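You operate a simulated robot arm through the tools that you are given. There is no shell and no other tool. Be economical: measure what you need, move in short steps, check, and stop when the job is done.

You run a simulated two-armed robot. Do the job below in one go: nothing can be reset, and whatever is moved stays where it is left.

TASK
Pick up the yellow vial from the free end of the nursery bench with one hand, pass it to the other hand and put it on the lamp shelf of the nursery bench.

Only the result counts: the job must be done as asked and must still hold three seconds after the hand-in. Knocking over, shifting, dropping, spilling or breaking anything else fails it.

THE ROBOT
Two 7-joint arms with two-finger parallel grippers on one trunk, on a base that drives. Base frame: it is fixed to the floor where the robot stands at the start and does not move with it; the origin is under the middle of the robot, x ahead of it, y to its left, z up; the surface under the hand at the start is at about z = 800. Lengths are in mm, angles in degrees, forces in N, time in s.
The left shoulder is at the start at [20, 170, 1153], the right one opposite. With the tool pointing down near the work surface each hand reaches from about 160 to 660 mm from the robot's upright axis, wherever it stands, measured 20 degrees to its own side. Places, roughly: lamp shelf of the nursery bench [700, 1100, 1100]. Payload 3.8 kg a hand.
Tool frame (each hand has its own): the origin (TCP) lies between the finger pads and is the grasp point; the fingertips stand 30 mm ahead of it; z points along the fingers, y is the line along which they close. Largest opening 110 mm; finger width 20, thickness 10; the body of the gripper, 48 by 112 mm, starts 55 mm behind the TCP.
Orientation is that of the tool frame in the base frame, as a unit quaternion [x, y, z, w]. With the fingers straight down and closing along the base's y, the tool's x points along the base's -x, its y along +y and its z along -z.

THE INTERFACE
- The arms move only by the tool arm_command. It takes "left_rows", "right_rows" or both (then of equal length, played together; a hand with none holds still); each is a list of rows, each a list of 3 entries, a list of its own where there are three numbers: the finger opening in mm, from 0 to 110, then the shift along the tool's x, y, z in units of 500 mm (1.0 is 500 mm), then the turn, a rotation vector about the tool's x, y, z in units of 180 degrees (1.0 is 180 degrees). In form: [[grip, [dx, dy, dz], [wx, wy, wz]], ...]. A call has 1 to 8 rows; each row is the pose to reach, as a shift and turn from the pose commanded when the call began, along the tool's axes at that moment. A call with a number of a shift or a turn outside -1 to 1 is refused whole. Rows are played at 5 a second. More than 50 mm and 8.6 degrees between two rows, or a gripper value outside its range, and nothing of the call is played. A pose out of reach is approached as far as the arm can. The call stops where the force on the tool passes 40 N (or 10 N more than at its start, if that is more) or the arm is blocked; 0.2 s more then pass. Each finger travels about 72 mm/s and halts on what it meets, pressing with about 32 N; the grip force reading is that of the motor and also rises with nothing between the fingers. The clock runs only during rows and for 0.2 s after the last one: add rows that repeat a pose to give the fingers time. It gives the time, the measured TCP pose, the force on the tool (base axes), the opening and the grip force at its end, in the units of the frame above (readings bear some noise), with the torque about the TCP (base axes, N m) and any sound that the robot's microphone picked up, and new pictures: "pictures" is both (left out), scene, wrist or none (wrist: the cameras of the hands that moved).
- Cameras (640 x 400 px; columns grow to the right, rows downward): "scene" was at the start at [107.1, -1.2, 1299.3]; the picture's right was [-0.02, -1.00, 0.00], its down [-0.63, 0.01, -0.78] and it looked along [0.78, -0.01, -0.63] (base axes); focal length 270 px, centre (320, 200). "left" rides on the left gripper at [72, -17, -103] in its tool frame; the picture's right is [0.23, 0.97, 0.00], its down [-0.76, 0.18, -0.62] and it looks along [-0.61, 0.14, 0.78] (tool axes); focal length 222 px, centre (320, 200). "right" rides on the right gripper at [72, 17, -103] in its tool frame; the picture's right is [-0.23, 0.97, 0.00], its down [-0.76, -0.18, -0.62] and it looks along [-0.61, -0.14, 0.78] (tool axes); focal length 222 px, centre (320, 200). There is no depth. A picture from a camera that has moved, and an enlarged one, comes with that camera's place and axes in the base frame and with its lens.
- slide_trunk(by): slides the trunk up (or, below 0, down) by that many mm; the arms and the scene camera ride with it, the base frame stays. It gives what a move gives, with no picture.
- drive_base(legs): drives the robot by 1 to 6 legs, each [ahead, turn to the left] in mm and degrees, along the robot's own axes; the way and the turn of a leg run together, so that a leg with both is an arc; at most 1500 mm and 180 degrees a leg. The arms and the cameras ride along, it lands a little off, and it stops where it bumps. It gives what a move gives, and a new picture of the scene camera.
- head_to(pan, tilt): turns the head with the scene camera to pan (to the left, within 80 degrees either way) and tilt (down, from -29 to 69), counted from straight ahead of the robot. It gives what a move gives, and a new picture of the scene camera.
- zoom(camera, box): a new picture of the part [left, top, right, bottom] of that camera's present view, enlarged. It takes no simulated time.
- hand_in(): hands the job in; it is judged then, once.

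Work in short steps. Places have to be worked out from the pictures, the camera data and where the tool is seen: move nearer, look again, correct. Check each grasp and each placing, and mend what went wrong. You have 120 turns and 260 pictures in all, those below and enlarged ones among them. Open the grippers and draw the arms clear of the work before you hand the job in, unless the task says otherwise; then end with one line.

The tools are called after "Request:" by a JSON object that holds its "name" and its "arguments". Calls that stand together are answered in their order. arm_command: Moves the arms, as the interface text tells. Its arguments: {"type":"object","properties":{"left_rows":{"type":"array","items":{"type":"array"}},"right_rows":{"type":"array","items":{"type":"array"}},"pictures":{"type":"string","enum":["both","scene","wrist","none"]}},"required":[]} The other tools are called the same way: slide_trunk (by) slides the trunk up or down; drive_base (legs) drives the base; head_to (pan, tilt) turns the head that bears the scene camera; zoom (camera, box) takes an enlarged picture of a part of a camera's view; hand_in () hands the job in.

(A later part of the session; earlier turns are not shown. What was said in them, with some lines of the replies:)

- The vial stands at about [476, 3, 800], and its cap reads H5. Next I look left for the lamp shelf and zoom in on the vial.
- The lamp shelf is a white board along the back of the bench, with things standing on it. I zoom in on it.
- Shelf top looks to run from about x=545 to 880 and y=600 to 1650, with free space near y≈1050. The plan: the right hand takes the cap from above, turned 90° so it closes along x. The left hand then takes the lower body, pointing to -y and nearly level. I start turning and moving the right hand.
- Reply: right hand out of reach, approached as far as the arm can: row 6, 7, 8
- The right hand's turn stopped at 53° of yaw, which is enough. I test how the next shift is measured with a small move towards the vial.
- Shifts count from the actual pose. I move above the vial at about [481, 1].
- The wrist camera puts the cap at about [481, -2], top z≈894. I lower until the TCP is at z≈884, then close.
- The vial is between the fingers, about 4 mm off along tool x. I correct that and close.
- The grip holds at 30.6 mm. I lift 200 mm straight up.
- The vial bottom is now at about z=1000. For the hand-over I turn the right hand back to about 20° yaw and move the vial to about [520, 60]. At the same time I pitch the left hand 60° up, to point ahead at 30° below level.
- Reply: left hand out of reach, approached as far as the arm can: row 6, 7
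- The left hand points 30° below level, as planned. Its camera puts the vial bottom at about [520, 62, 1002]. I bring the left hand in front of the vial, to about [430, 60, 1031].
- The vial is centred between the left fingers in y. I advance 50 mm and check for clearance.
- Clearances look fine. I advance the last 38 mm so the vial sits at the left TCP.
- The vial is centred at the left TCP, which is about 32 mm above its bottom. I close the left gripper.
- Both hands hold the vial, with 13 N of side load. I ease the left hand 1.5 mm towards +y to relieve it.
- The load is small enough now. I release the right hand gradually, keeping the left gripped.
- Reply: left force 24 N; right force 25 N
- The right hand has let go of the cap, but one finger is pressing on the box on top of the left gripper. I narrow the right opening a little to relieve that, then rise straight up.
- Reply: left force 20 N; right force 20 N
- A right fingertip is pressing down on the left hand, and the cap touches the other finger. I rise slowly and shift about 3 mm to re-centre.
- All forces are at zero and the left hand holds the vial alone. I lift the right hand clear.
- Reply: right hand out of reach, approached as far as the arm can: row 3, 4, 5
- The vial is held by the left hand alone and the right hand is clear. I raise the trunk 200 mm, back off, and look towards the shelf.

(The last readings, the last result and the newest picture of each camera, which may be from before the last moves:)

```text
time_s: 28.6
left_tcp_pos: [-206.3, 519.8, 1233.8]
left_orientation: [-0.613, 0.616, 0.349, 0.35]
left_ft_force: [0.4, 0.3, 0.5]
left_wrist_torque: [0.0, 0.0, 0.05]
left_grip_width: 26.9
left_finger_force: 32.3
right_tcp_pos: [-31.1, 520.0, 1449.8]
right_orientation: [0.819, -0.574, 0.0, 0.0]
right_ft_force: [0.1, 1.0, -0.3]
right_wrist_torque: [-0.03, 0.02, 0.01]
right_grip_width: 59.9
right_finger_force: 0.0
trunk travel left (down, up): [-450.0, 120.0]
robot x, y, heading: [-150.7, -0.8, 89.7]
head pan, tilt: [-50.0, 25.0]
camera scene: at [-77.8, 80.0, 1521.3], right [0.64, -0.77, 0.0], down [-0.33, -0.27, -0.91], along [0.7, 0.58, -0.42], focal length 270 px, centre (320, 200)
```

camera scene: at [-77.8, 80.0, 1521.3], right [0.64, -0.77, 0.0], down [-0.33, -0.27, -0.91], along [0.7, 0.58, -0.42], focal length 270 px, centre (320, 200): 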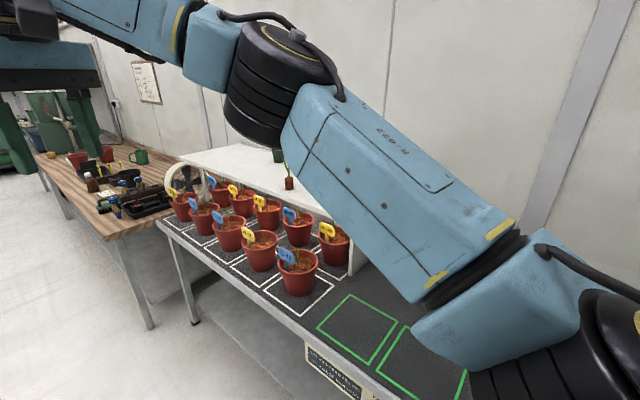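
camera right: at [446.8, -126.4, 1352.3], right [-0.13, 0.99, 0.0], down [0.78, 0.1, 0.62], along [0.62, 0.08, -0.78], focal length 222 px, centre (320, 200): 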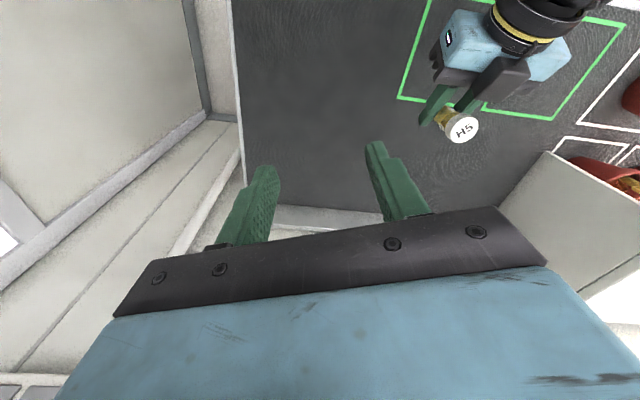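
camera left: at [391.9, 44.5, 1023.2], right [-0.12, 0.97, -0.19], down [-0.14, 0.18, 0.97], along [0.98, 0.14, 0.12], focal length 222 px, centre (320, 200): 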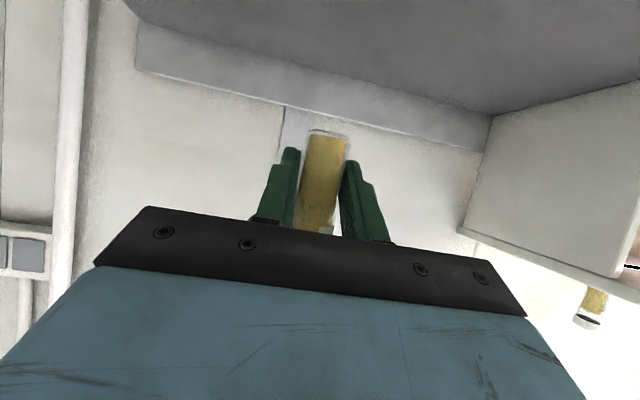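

The shelf's front edge is at x≈545. The strip from y=900 to 1550 is clear, apart from the green pot near the back. I drive along the bench and turn back to face the shelf.

Request:
{"name": "drive_base", "arguments": {"legs": [[950, 0], [0, -90]]}}

Request:
{"name": "head_to", "arguments": {"pan": 0, "tilt": 30}}

```text
time_s: 37.4
left_tcp_pos: [376.3, 1013.0, 1233.8]
left_orientation: [0.001, 0.87, 0.0, 0.494]
left_ft_force: [0.1, -0.1, -0.4]
left_wrist_torque: [-0.03, 0.0, -0.01]
left_grip_width: 26.4
left_finger_force: 32.5
right_tcp_pos: [378.5, 837.9, 1449.4]
right_orientation: [-0.176, 0.984, -0.001, 0.0]
right_ft_force: [-0.1, -0.3, 0.1]
right_wrist_torque: [0.01, 0.02, 0.02]
right_grip_width: 60.0
right_finger_force: 0.1
trunk travel left (down, up): [-450.0, 120.0]
robot x, y, heading: [-142.5, 949.0, -0.2]
head pan, tilt: [-50.0, 25.0]
camera scene: at [-61.3, 882.9, 1521.3], right [-0.77, -0.64, 0.0], down [-0.27, 0.32, -0.91], along [0.58, -0.7, -0.42], focal length 270 px, centre (320, 200)
```

scene: 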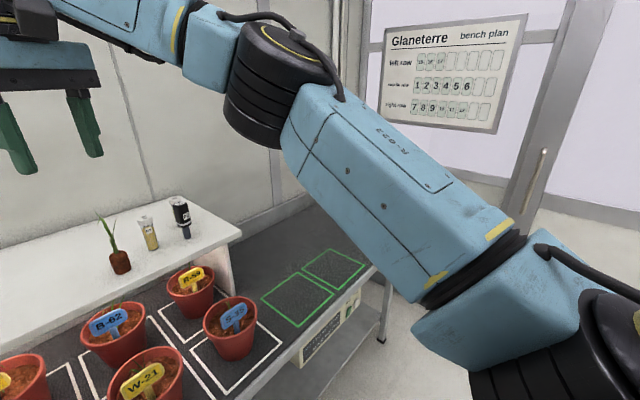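

```text
time_s: 38.6
left_tcp_pos: [376.6, 1014.0, 1232.8]
left_orientation: [0.0, 0.869, 0.0, 0.494]
left_ft_force: [-0.6, -0.5, -0.9]
left_wrist_torque: [0.02, -0.02, 0.02]
left_grip_width: 26.6
left_finger_force: 32.0
right_tcp_pos: [378.4, 837.3, 1449.1]
right_orientation: [-0.177, 0.984, 0.0, -0.001]
right_ft_force: [0.5, 0.2, 1.0]
right_wrist_torque: [0.0, -0.02, 0.0]
right_grip_width: 60.2
right_finger_force: 0.0
trunk travel left (down, up): [-450.0, 120.0]
robot x, y, heading: [-141.4, 951.9, -0.3]
head pan, tilt: [0.0, 30.0]
camera scene: at [-29.9, 953.5, 1513.4], right [0.0, -1.0, 0.0], down [-0.5, 0.0, -0.87], along [0.87, 0.0, -0.5], focal length 270 px, centre (320, 200)
```

scene: 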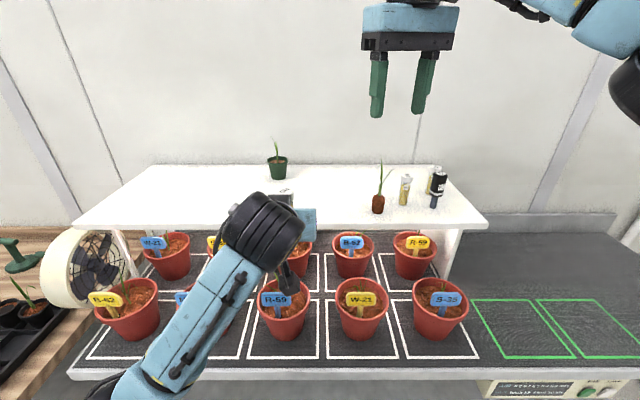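

I face the shelf squarely, with the front edge at x≈543 and a clear area straight ahead at y≈1014. I drive ahead 140 mm, still high.

Request:
{"name": "drive_base", "arguments": {"legs": [[140, 0]]}}

```text
time_s: 39.9
left_tcp_pos: [517.1, 1014.3, 1235.0]
left_orientation: [0.0, 0.869, 0.0, 0.494]
left_ft_force: [-0.2, -0.3, -0.6]
left_wrist_torque: [-0.01, 0.02, -0.02]
left_grip_width: 26.6
left_finger_force: 31.5
right_tcp_pos: [518.1, 838.7, 1450.0]
right_orientation: [-0.177, 0.984, 0.0, 0.0]
right_ft_force: [-0.1, -0.4, 0.9]
right_wrist_torque: [-0.02, 0.0, -0.03]
right_grip_width: 59.9
right_finger_force: 0.0
trunk travel left (down, up): [-450.0, 120.0]
robot x, y, heading: [-4.8, 952.5, -0.2]
head pan, tilt: [0.0, 30.0]
camera scene: at [110.2, 953.3, 1513.4], right [0.0, -1.0, 0.0], down [-0.5, 0.0, -0.87], along [0.87, 0.0, -0.5], focal length 270 px, centre (320, 200)
```

scene: 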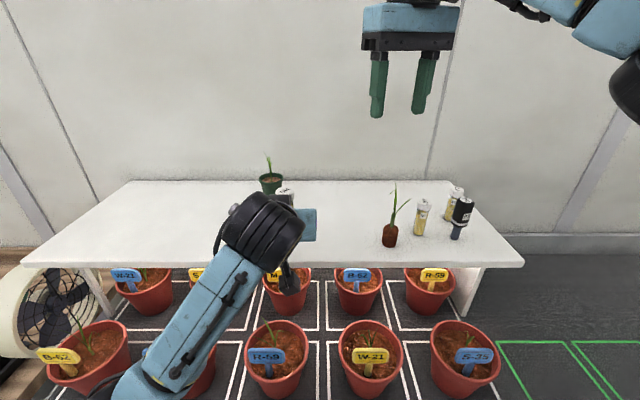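

I extend the left arm 98 mm ahead, over the shelf.

Request:
{"name": "arm_command", "arguments": {"left_rows": [[15, [-0.033, 0, 0.056], [0, 0, 0]], [15, [-0.066, 0, 0.112], [0, 0, 0]], [15, [-0.1, 0, 0.169], [0, 0, 0]], [15, [-0.1, 0, 0.169], [0, 0, 0]]], "pictures": "both"}}

```text
time_s: 40.9
left_tcp_pos: [613.7, 1012.3, 1231.8]
left_orientation: [0.001, 0.87, 0.0, 0.494]
left_ft_force: [-0.5, -0.6, 0.5]
left_wrist_torque: [-0.07, 0.01, -0.02]
left_grip_width: 26.6
left_finger_force: 31.5
right_tcp_pos: [516.9, 838.1, 1450.2]
right_orientation: [-0.176, 0.984, 0.0, 0.0]
right_ft_force: [0.2, 0.2, -0.8]
right_wrist_torque: [-0.01, 0.03, 0.01]
right_grip_width: 59.9
right_finger_force: 0.0
trunk travel left (down, up): [-450.0, 120.0]
robot x, y, heading: [-0.4, 952.1, -0.2]
head pan, tilt: [0.0, 30.0]
camera scene: at [109.4, 953.5, 1513.4], right [0.0, -1.0, 0.0], down [-0.5, 0.0, -0.87], along [0.87, 0.0, -0.5], focal length 270 px, centre (320, 200)
camera left: at [487.9, 996.0, 1223.5], right [-0.12, 0.97, -0.2], down [-0.15, 0.18, 0.97], along [0.98, 0.14, 0.12], focal length 222 px, centre (320, 200)
```

scene: 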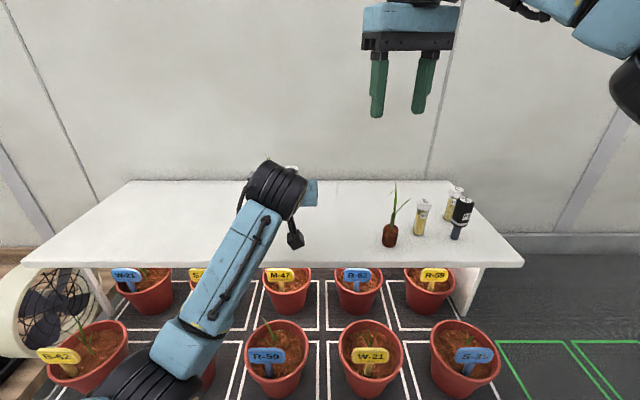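
left: 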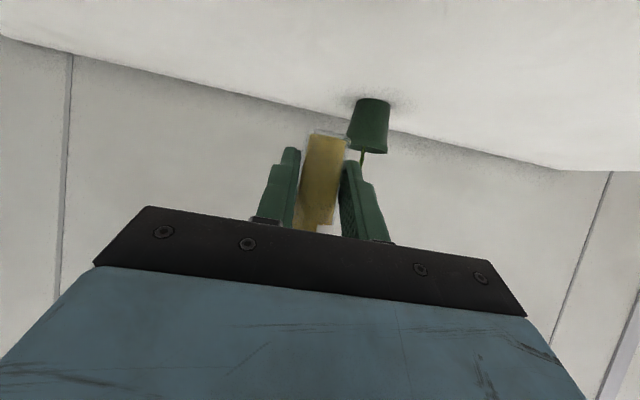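

The vial is over clear shelf at [614, 1012], with its bottom near z≈1200. I lower the trunk by 80 mm.

Request:
{"name": "slide_trunk", "arguments": {"by": -80}}

Request:
{"name": "zoom", "arguments": {"camera": "left", "box": [0, 0, 640, 400]}}

Request:
{"name": "zoom", "arguments": {"camera": "scene", "box": [0, 0, 640, 400]}}

```text
time_s: 42.1
left_tcp_pos: [613.2, 1013.8, 1153.4]
left_orientation: [0.0, 0.869, 0.0, 0.494]
left_ft_force: [0.4, 0.1, -0.5]
left_wrist_torque: [0.01, 0.06, 0.03]
left_grip_width: 26.6
left_finger_force: 32.4
right_tcp_pos: [517.5, 838.2, 1370.6]
right_orientation: [-0.177, 0.984, 0.0, 0.0]
right_ft_force: [0.0, -0.2, -0.4]
right_wrist_torque: [0.0, 0.0, 0.02]
right_grip_width: 60.2
right_finger_force: 0.1
trunk travel left (down, up): [-370.0, 200.0]
robot x, y, heading: [-1.5, 955.6, -0.0]
head pan, tilt: [0.0, 30.0]
```

```text
1.00 times, centred on (320, 200) of left (not enlarged: the box is as wide or as high as the picture)
camera zoom: at [487.8, 996.0, 1143.5], right [-0.12, 0.97, -0.2], down [-0.15, 0.18, 0.97], along [0.98, 0.14, 0.12], focal length 222 px, centre (320, 200)
```

zoom: 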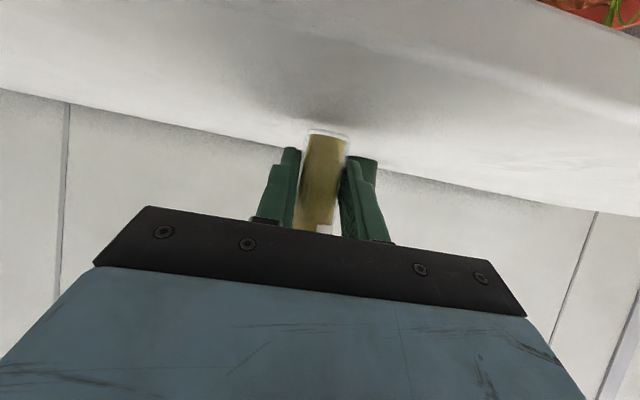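

```text
1.00 times, centred on (320, 200) of scene (not enlarged: the box is as wide or as high as the picture)
camera zoom: at [109.5, 953.3, 1433.5], right [0.0, -1.0, 0.0], down [-0.5, 0.0, -0.87], along [0.87, 0.0, -0.5], focal length 270 px, centre (320, 200)
```

zoom: 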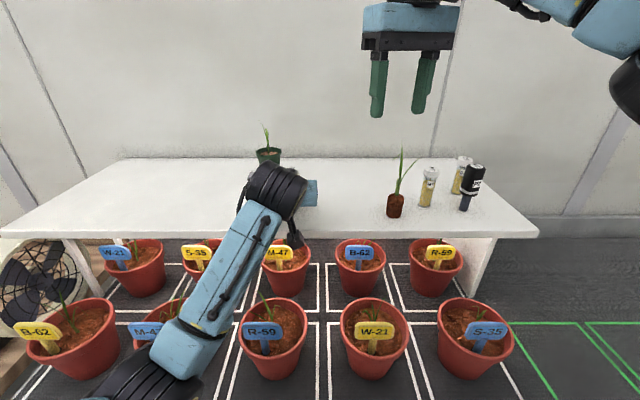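

The bottom is about 20 mm above the shelf. I lower 16 mm by arm, then feel for contact.

Request:
{"name": "arm_command", "arguments": {"left_rows": [[15, [0.014, 0, 0.008], [0, 0, 0]], [15, [0.0275, 0, 0.0163], [0, 0, 0]], [15, [0.0275, 0, 0.0163], [0, 0, 0]]], "pictures": "wrist"}}

```text
time_s: 42.9
left_tcp_pos: [613.3, 1013.9, 1142.5]
left_orientation: [-0.001, 0.866, 0.0, 0.499]
left_ft_force: [5.7, 2.9, 25.4]
left_wrist_torque: [0.09, -0.27, -0.01]
left_grip_width: 27.3
left_finger_force: 32.0
right_tcp_pos: [516.3, 838.4, 1371.1]
right_orientation: [-0.176, 0.984, 0.0, 0.001]
right_ft_force: [-1.0, -0.4, -0.6]
right_wrist_torque: [0.02, 0.04, 0.01]
right_grip_width: 60.1
right_finger_force: 0.1
trunk travel left (down, up): [-370.0, 200.0]
robot x, y, heading: [-2.8, 951.2, 0.1]
head pan, tilt: [0.0, 30.0]
camera left: at [487.3, 996.0, 1131.3], right [-0.11, 0.97, -0.2], down [-0.16, 0.18, 0.97], along [0.98, 0.14, 0.13], focal length 222 px, centre (320, 200)
```

left: 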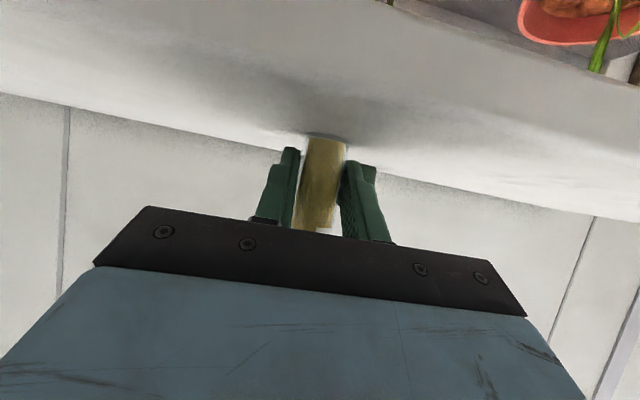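

Contact with the shelf under the vial: 25 N upwards, and the torque fits a contact at the vial base. I ease up about 4 mm of the command to reduce the press.

Request:
{"name": "arm_command", "arguments": {"left_rows": [[15, [-0.007, 0, -0.004], [0, 0, 0]], [15, [-0.007, 0, -0.004], [0, 0, 0]]], "pictures": "wrist"}}

Request:
{"name": "zoom", "arguments": {"camera": "scene", "box": [220, 120, 380, 260]}}

```text
time_s: 43.5
left_tcp_pos: [613.0, 1012.4, 1142.0]
left_orientation: [0.001, 0.869, -0.001, 0.495]
left_ft_force: [4.3, 0.5, 18.2]
left_wrist_torque: [0.0, -0.22, 0.02]
left_grip_width: 26.6
left_finger_force: 32.4
right_tcp_pos: [516.5, 838.2, 1369.7]
right_orientation: [-0.177, 0.984, 0.0, 0.001]
right_ft_force: [0.5, -1.4, -0.8]
right_wrist_torque: [-0.01, -0.02, 0.01]
right_grip_width: 60.1
right_finger_force: 0.0
trunk travel left (down, up): [-370.0, 200.0]
robot x, y, heading: [-2.4, 953.3, -0.1]
head pan, tilt: [0.0, 30.0]
camera left: at [487.2, 996.0, 1132.4], right [-0.11, 0.97, -0.2], down [-0.15, 0.18, 0.97], along [0.98, 0.14, 0.12], focal length 222 px, centre (320, 200)
```

left: 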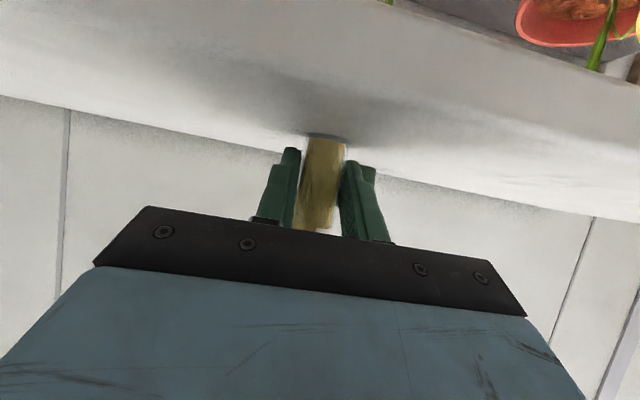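

```text
2.86 times, centred on (300, 190) of scene
camera zoom: at [108.6, 953.2, 1433.5], right [0.0, -1.0, 0.0], down [-0.5, 0.0, -0.87], along [0.87, 0.0, -0.5], focal length 772 px, centre (377, 229)
```

zoom: 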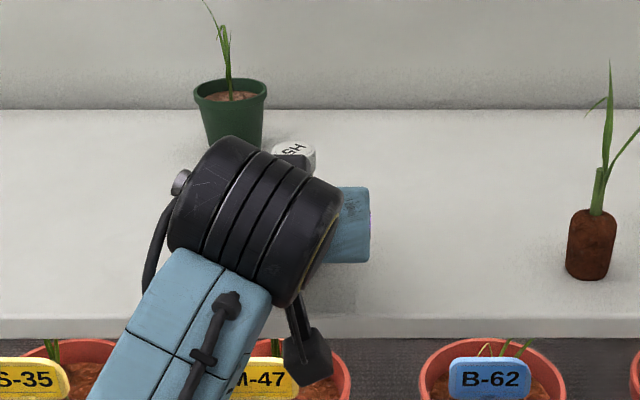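

Still 18 N, so I ease up another 5 mm of command in steps.

Request:
{"name": "arm_command", "arguments": {"left_rows": [[15, [-0.004, 0, -0.0025], [0, 0, 0]], [15, [-0.0086, 0, -0.005], [0, 0, 0]], [15, [-0.0086, 0, -0.005], [0, 0, 0]]], "pictures": "none"}}

```text
time_s: 44.3
left_tcp_pos: [613.3, 1011.6, 1143.4]
left_orientation: [0.0, 0.871, 0.0, 0.492]
left_ft_force: [0.0, 0.4, -1.0]
left_wrist_torque: [-0.01, -0.02, 0.04]
left_grip_width: 26.5
left_finger_force: 32.3
right_tcp_pos: [518.3, 837.4, 1369.9]
right_orientation: [-0.177, 0.984, 0.001, 0.0]
right_ft_force: [0.0, 0.0, -0.2]
right_wrist_torque: [0.01, 0.0, 0.0]
right_grip_width: 59.8
right_finger_force: 0.1
trunk travel left (down, up): [-370.0, 200.0]
robot x, y, heading: [-2.1, 952.4, 0.1]
head pan, tilt: [0.0, 30.0]
```

It is free now, probably about 1 mm above the shelf. I lower about 1.5 mm for a light touch.

Request:
{"name": "arm_command", "arguments": {"left_rows": [[15, [0.0028, 0, 0.0016], [0, 0, 0]], [15, [0.0028, 0, 0.0016], [0, 0, 0]]], "pictures": "none"}}

```text
time_s: 44.9
left_tcp_pos: [614.0, 1013.2, 1144.3]
left_orientation: [0.001, 0.869, 0.0, 0.494]
left_ft_force: [-0.6, 0.4, 0.2]
left_wrist_torque: [0.0, 0.01, -0.01]
left_grip_width: 26.4
left_finger_force: 32.3
right_tcp_pos: [518.5, 837.4, 1369.7]
right_orientation: [-0.177, 0.984, 0.0, 0.0]
right_ft_force: [0.7, 0.3, -0.5]
right_wrist_torque: [0.03, 0.01, -0.02]
right_grip_width: 60.0
right_finger_force: 0.0
trunk travel left (down, up): [-370.0, 200.0]
robot x, y, heading: [-1.6, 952.2, -0.1]
head pan, tilt: [0.0, 30.0]
```

Not touching yet, so I lower 1.5 mm more.

Request:
{"name": "arm_command", "arguments": {"left_rows": [[15, [0.0028, 0, 0.0016], [0, 0, 0]], [15, [0.0028, 0, 0.0016], [0, 0, 0]]], "pictures": "wrist"}}

```text
time_s: 45.5
left_tcp_pos: [614.6, 1012.3, 1143.2]
left_orientation: [0.001, 0.87, 0.0, 0.494]
left_ft_force: [0.3, 0.1, 0.4]
left_wrist_torque: [0.03, 0.01, -0.03]
left_grip_width: 26.7
left_finger_force: 31.7
right_tcp_pos: [517.2, 837.5, 1369.1]
right_orientation: [-0.177, 0.984, -0.001, 0.0]
right_ft_force: [0.3, 0.2, 0.1]
right_wrist_torque: [-0.02, -0.01, 0.01]
right_grip_width: 60.1
right_finger_force: 0.0
trunk travel left (down, up): [-370.0, 200.0]
robot x, y, heading: [-4.3, 954.6, -0.2]
head pan, tilt: [0.0, 30.0]
camera left: at [488.3, 996.1, 1133.2], right [-0.12, 0.97, -0.2], down [-0.15, 0.18, 0.97], along [0.98, 0.14, 0.12], focal length 222 px, centre (320, 200)
```

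left: 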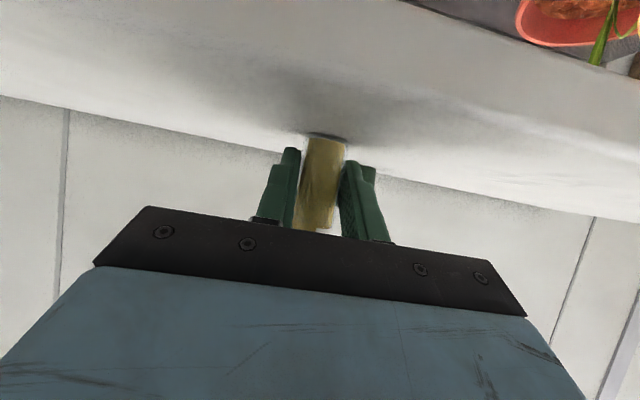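

One more 1.5 mm step.

Request:
{"name": "arm_command", "arguments": {"left_rows": [[15, [0.0028, 0, 0.0016], [0, 0, 0]], [15, [0.0028, 0, 0.0016], [0, 0, 0]]], "pictures": "none"}}

```text
time_s: 46.1
left_tcp_pos: [613.9, 1012.1, 1141.1]
left_orientation: [0.0, 0.869, -0.001, 0.496]
left_ft_force: [-0.3, 0.9, 4.6]
left_wrist_torque: [0.04, 0.01, 0.01]
left_grip_width: 26.6
left_finger_force: 32.2
right_tcp_pos: [517.9, 838.1, 1369.3]
right_orientation: [-0.177, 0.984, 0.0, -0.001]
right_ft_force: [0.3, 0.6, 0.0]
right_wrist_torque: [-0.02, -0.02, 0.02]
right_grip_width: 59.8
right_finger_force: 0.0
trunk travel left (down, up): [-370.0, 200.0]
robot x, y, heading: [-2.1, 953.6, -0.2]
head pan, tilt: [0.0, 30.0]
```

Light contact at 4.6 N. I open the left gripper slowly.

Request:
{"name": "arm_command", "arguments": {"left_rows": [[28, [0, 0, 0], [0, 0, 0]], [34, [0, 0, 0], [0, 0, 0]], [46, [0, 0, 0], [0, 0, 0]], [60, [0, 0, 0], [0, 0, 0]], [70, [0, 0, 0], [0, 0, 0]], [70, [0, 0, 0], [0, 0, 0]]], "pictures": "wrist"}}

```text
time_s: 47.5
left_tcp_pos: [614.8, 1012.1, 1142.0]
left_orientation: [0.0, 0.87, 0.0, 0.494]
left_ft_force: [-0.3, -0.1, -0.3]
left_wrist_torque: [-0.02, 0.0, -0.02]
left_grip_width: 69.9
left_finger_force: 0.1
right_tcp_pos: [518.5, 838.3, 1369.7]
right_orientation: [-0.177, 0.984, 0.0, 0.0]
right_ft_force: [0.6, -0.2, 0.5]
right_wrist_torque: [0.04, 0.02, -0.04]
right_grip_width: 59.9
right_finger_force: 0.1
trunk travel left (down, up): [-370.0, 200.0]
robot x, y, heading: [-4.1, 951.6, -0.2]
head pan, tilt: [0.0, 30.0]
camera left: at [488.2, 996.0, 1131.7], right [-0.12, 0.97, -0.2], down [-0.15, 0.18, 0.97], along [0.98, 0.14, 0.12], focal length 222 px, centre (320, 200)
```

left: 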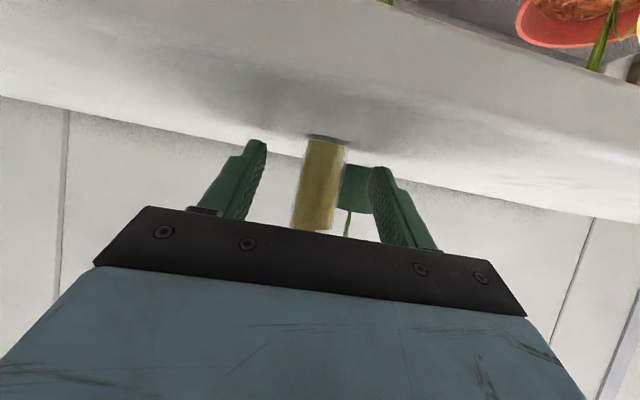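

The vial stands by itself. I withdraw the left hand straight back towards the robot.

Request:
{"name": "arm_command", "arguments": {"left_rows": [[70, [0.02, 0, -0.034], [0, 0, 0]], [70, [0.051, 0, -0.086], [0, 0, 0]], [70, [0.08, 0, -0.136], [0, 0, 0]], [70, [0.102, 0, -0.172], [0, 0, 0]]], "pictures": "both"}}

```text
time_s: 48.5
left_tcp_pos: [513.5, 1012.7, 1141.5]
left_orientation: [0.001, 0.869, -0.001, 0.494]
left_ft_force: [0.2, -0.7, -1.0]
left_wrist_torque: [-0.01, 0.0, -0.03]
left_grip_width: 70.2
left_finger_force: 0.1
right_tcp_pos: [517.8, 838.0, 1369.9]
right_orientation: [-0.177, 0.984, 0.0, 0.0]
right_ft_force: [0.2, -0.6, 0.2]
right_wrist_torque: [0.04, -0.03, 0.0]
right_grip_width: 60.1
right_finger_force: 0.2
trunk travel left (down, up): [-370.0, 200.0]
robot x, y, heading: [-4.8, 952.3, -0.0]
head pan, tilt: [0.0, 30.0]
camera scene: at [109.3, 953.3, 1433.4], right [0.0, -1.0, 0.0], down [-0.5, 0.0, -0.87], along [0.87, 0.0, -0.5], focal length 270 px, centre (320, 200)
camera left: at [388.0, 996.4, 1131.7], right [-0.12, 0.97, -0.2], down [-0.15, 0.18, 0.97], along [0.98, 0.14, 0.12], focal length 222 px, centre (320, 200)
```

scene: 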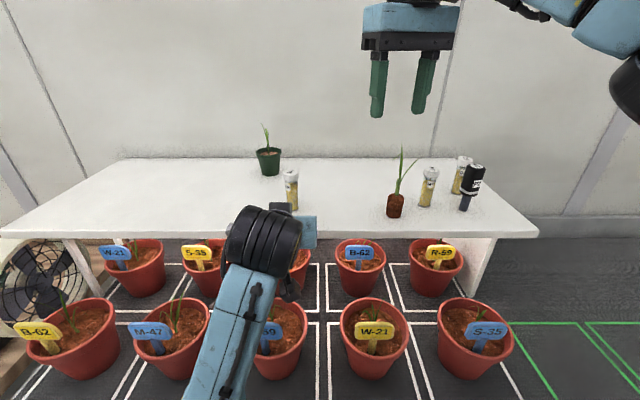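
left: 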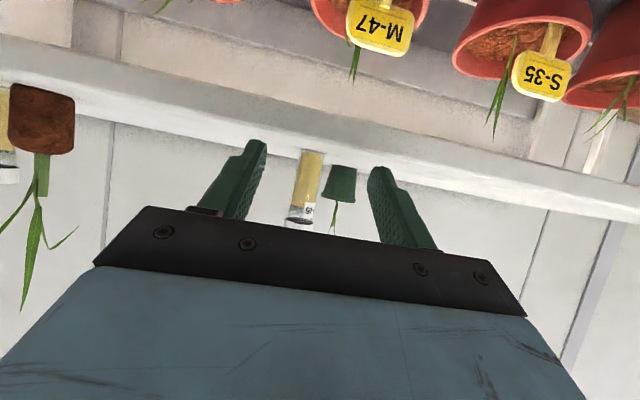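

The vial stands on the shelf. I raise the trunk a little, back away and check.

Request:
{"name": "slide_trunk", "arguments": {"by": 80}}

Request:
{"name": "drive_base", "arguments": {"legs": [[-200, 0]]}}

Request:
{"name": "zoom", "arguments": {"camera": "scene", "box": [200, 120, 480, 295]}}

```text
time_s: 49.6
left_tcp_pos: [515.1, 1014.1, 1220.3]
left_orientation: [0.0, 0.87, 0.0, 0.494]
left_ft_force: [0.5, 0.0, -0.6]
left_wrist_torque: [-0.01, -0.03, 0.01]
left_grip_width: 70.1
left_finger_force: 0.0
right_tcp_pos: [516.8, 837.0, 1450.8]
right_orientation: [-0.177, 0.984, 0.0, 0.0]
right_ft_force: [-0.7, 0.3, -0.3]
right_wrist_torque: [-0.01, 0.01, -0.01]
right_grip_width: 60.0
right_finger_force: 0.1
trunk travel left (down, up): [-450.0, 120.0]
robot x, y, heading: [-3.5, 954.8, 0.0]
head pan, tilt: [0.0, 30.0]
```

```text
time_s: 51.2
left_tcp_pos: [313.5, 1014.1, 1222.3]
left_orientation: [0.0, 0.869, 0.0, 0.494]
left_ft_force: [-0.1, 0.2, -0.7]
left_wrist_torque: [0.0, 0.0, 0.0]
left_grip_width: 70.0
left_finger_force: 0.1
right_tcp_pos: [317.5, 838.2, 1449.3]
right_orientation: [-0.178, 0.984, -0.001, 0.0]
right_ft_force: [0.4, -0.1, -0.3]
right_wrist_torque: [0.05, 0.0, 0.0]
right_grip_width: 59.7
right_finger_force: 0.0
trunk travel left (down, up): [-450.0, 120.0]
robot x, y, heading: [-203.8, 953.3, -0.1]
head pan, tilt: [0.0, 30.0]
camera scene: at [-91.6, 953.7, 1513.4], right [0.0, -1.0, 0.0], down [-0.5, 0.0, -0.87], along [0.87, 0.0, -0.5], focal length 270 px, centre (320, 200)
```

scene: 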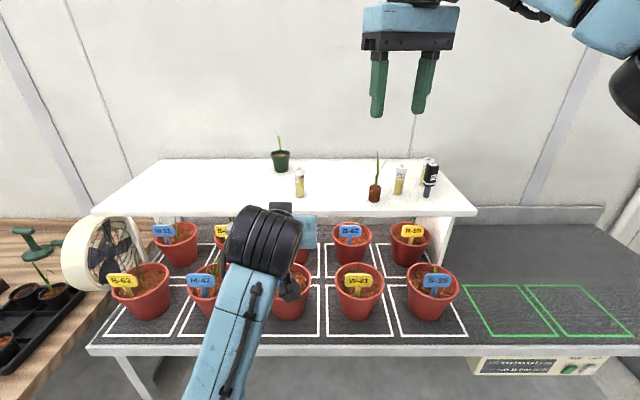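

```text
2.29 times, centred on (340, 208) of scene
camera zoom: at [-91.6, 953.7, 1513.4], right [0.0, -1.0, 0.0], down [-0.5, 0.0, -0.87], along [0.87, 0.0, -0.5], focal length 617 px, centre (274, 183)
```

zoom: 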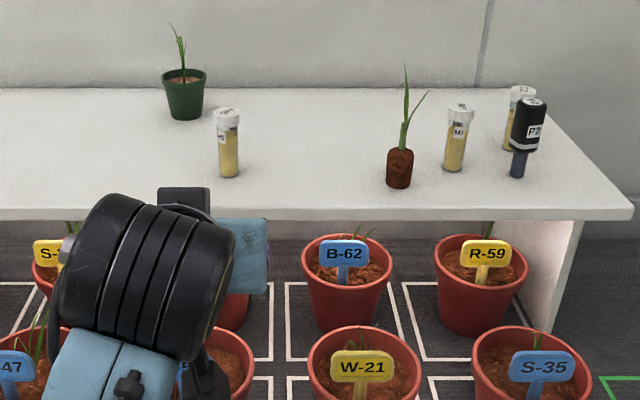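

The vial stands upright on the lamp shelf, nothing else looks moved, and both hands are empty and clear. I hand in.

Request:
{"name": "hand_in", "arguments": {}}

```text
The job is handed in.
```

I picked the yellow vial (H5) up with the right hand and passed it to the left, which put it upright on the lamp shelf at about x=614, y=1012. In the last pictures nothing else appeared to have moved, and both hands were empty and clear at hand-in.
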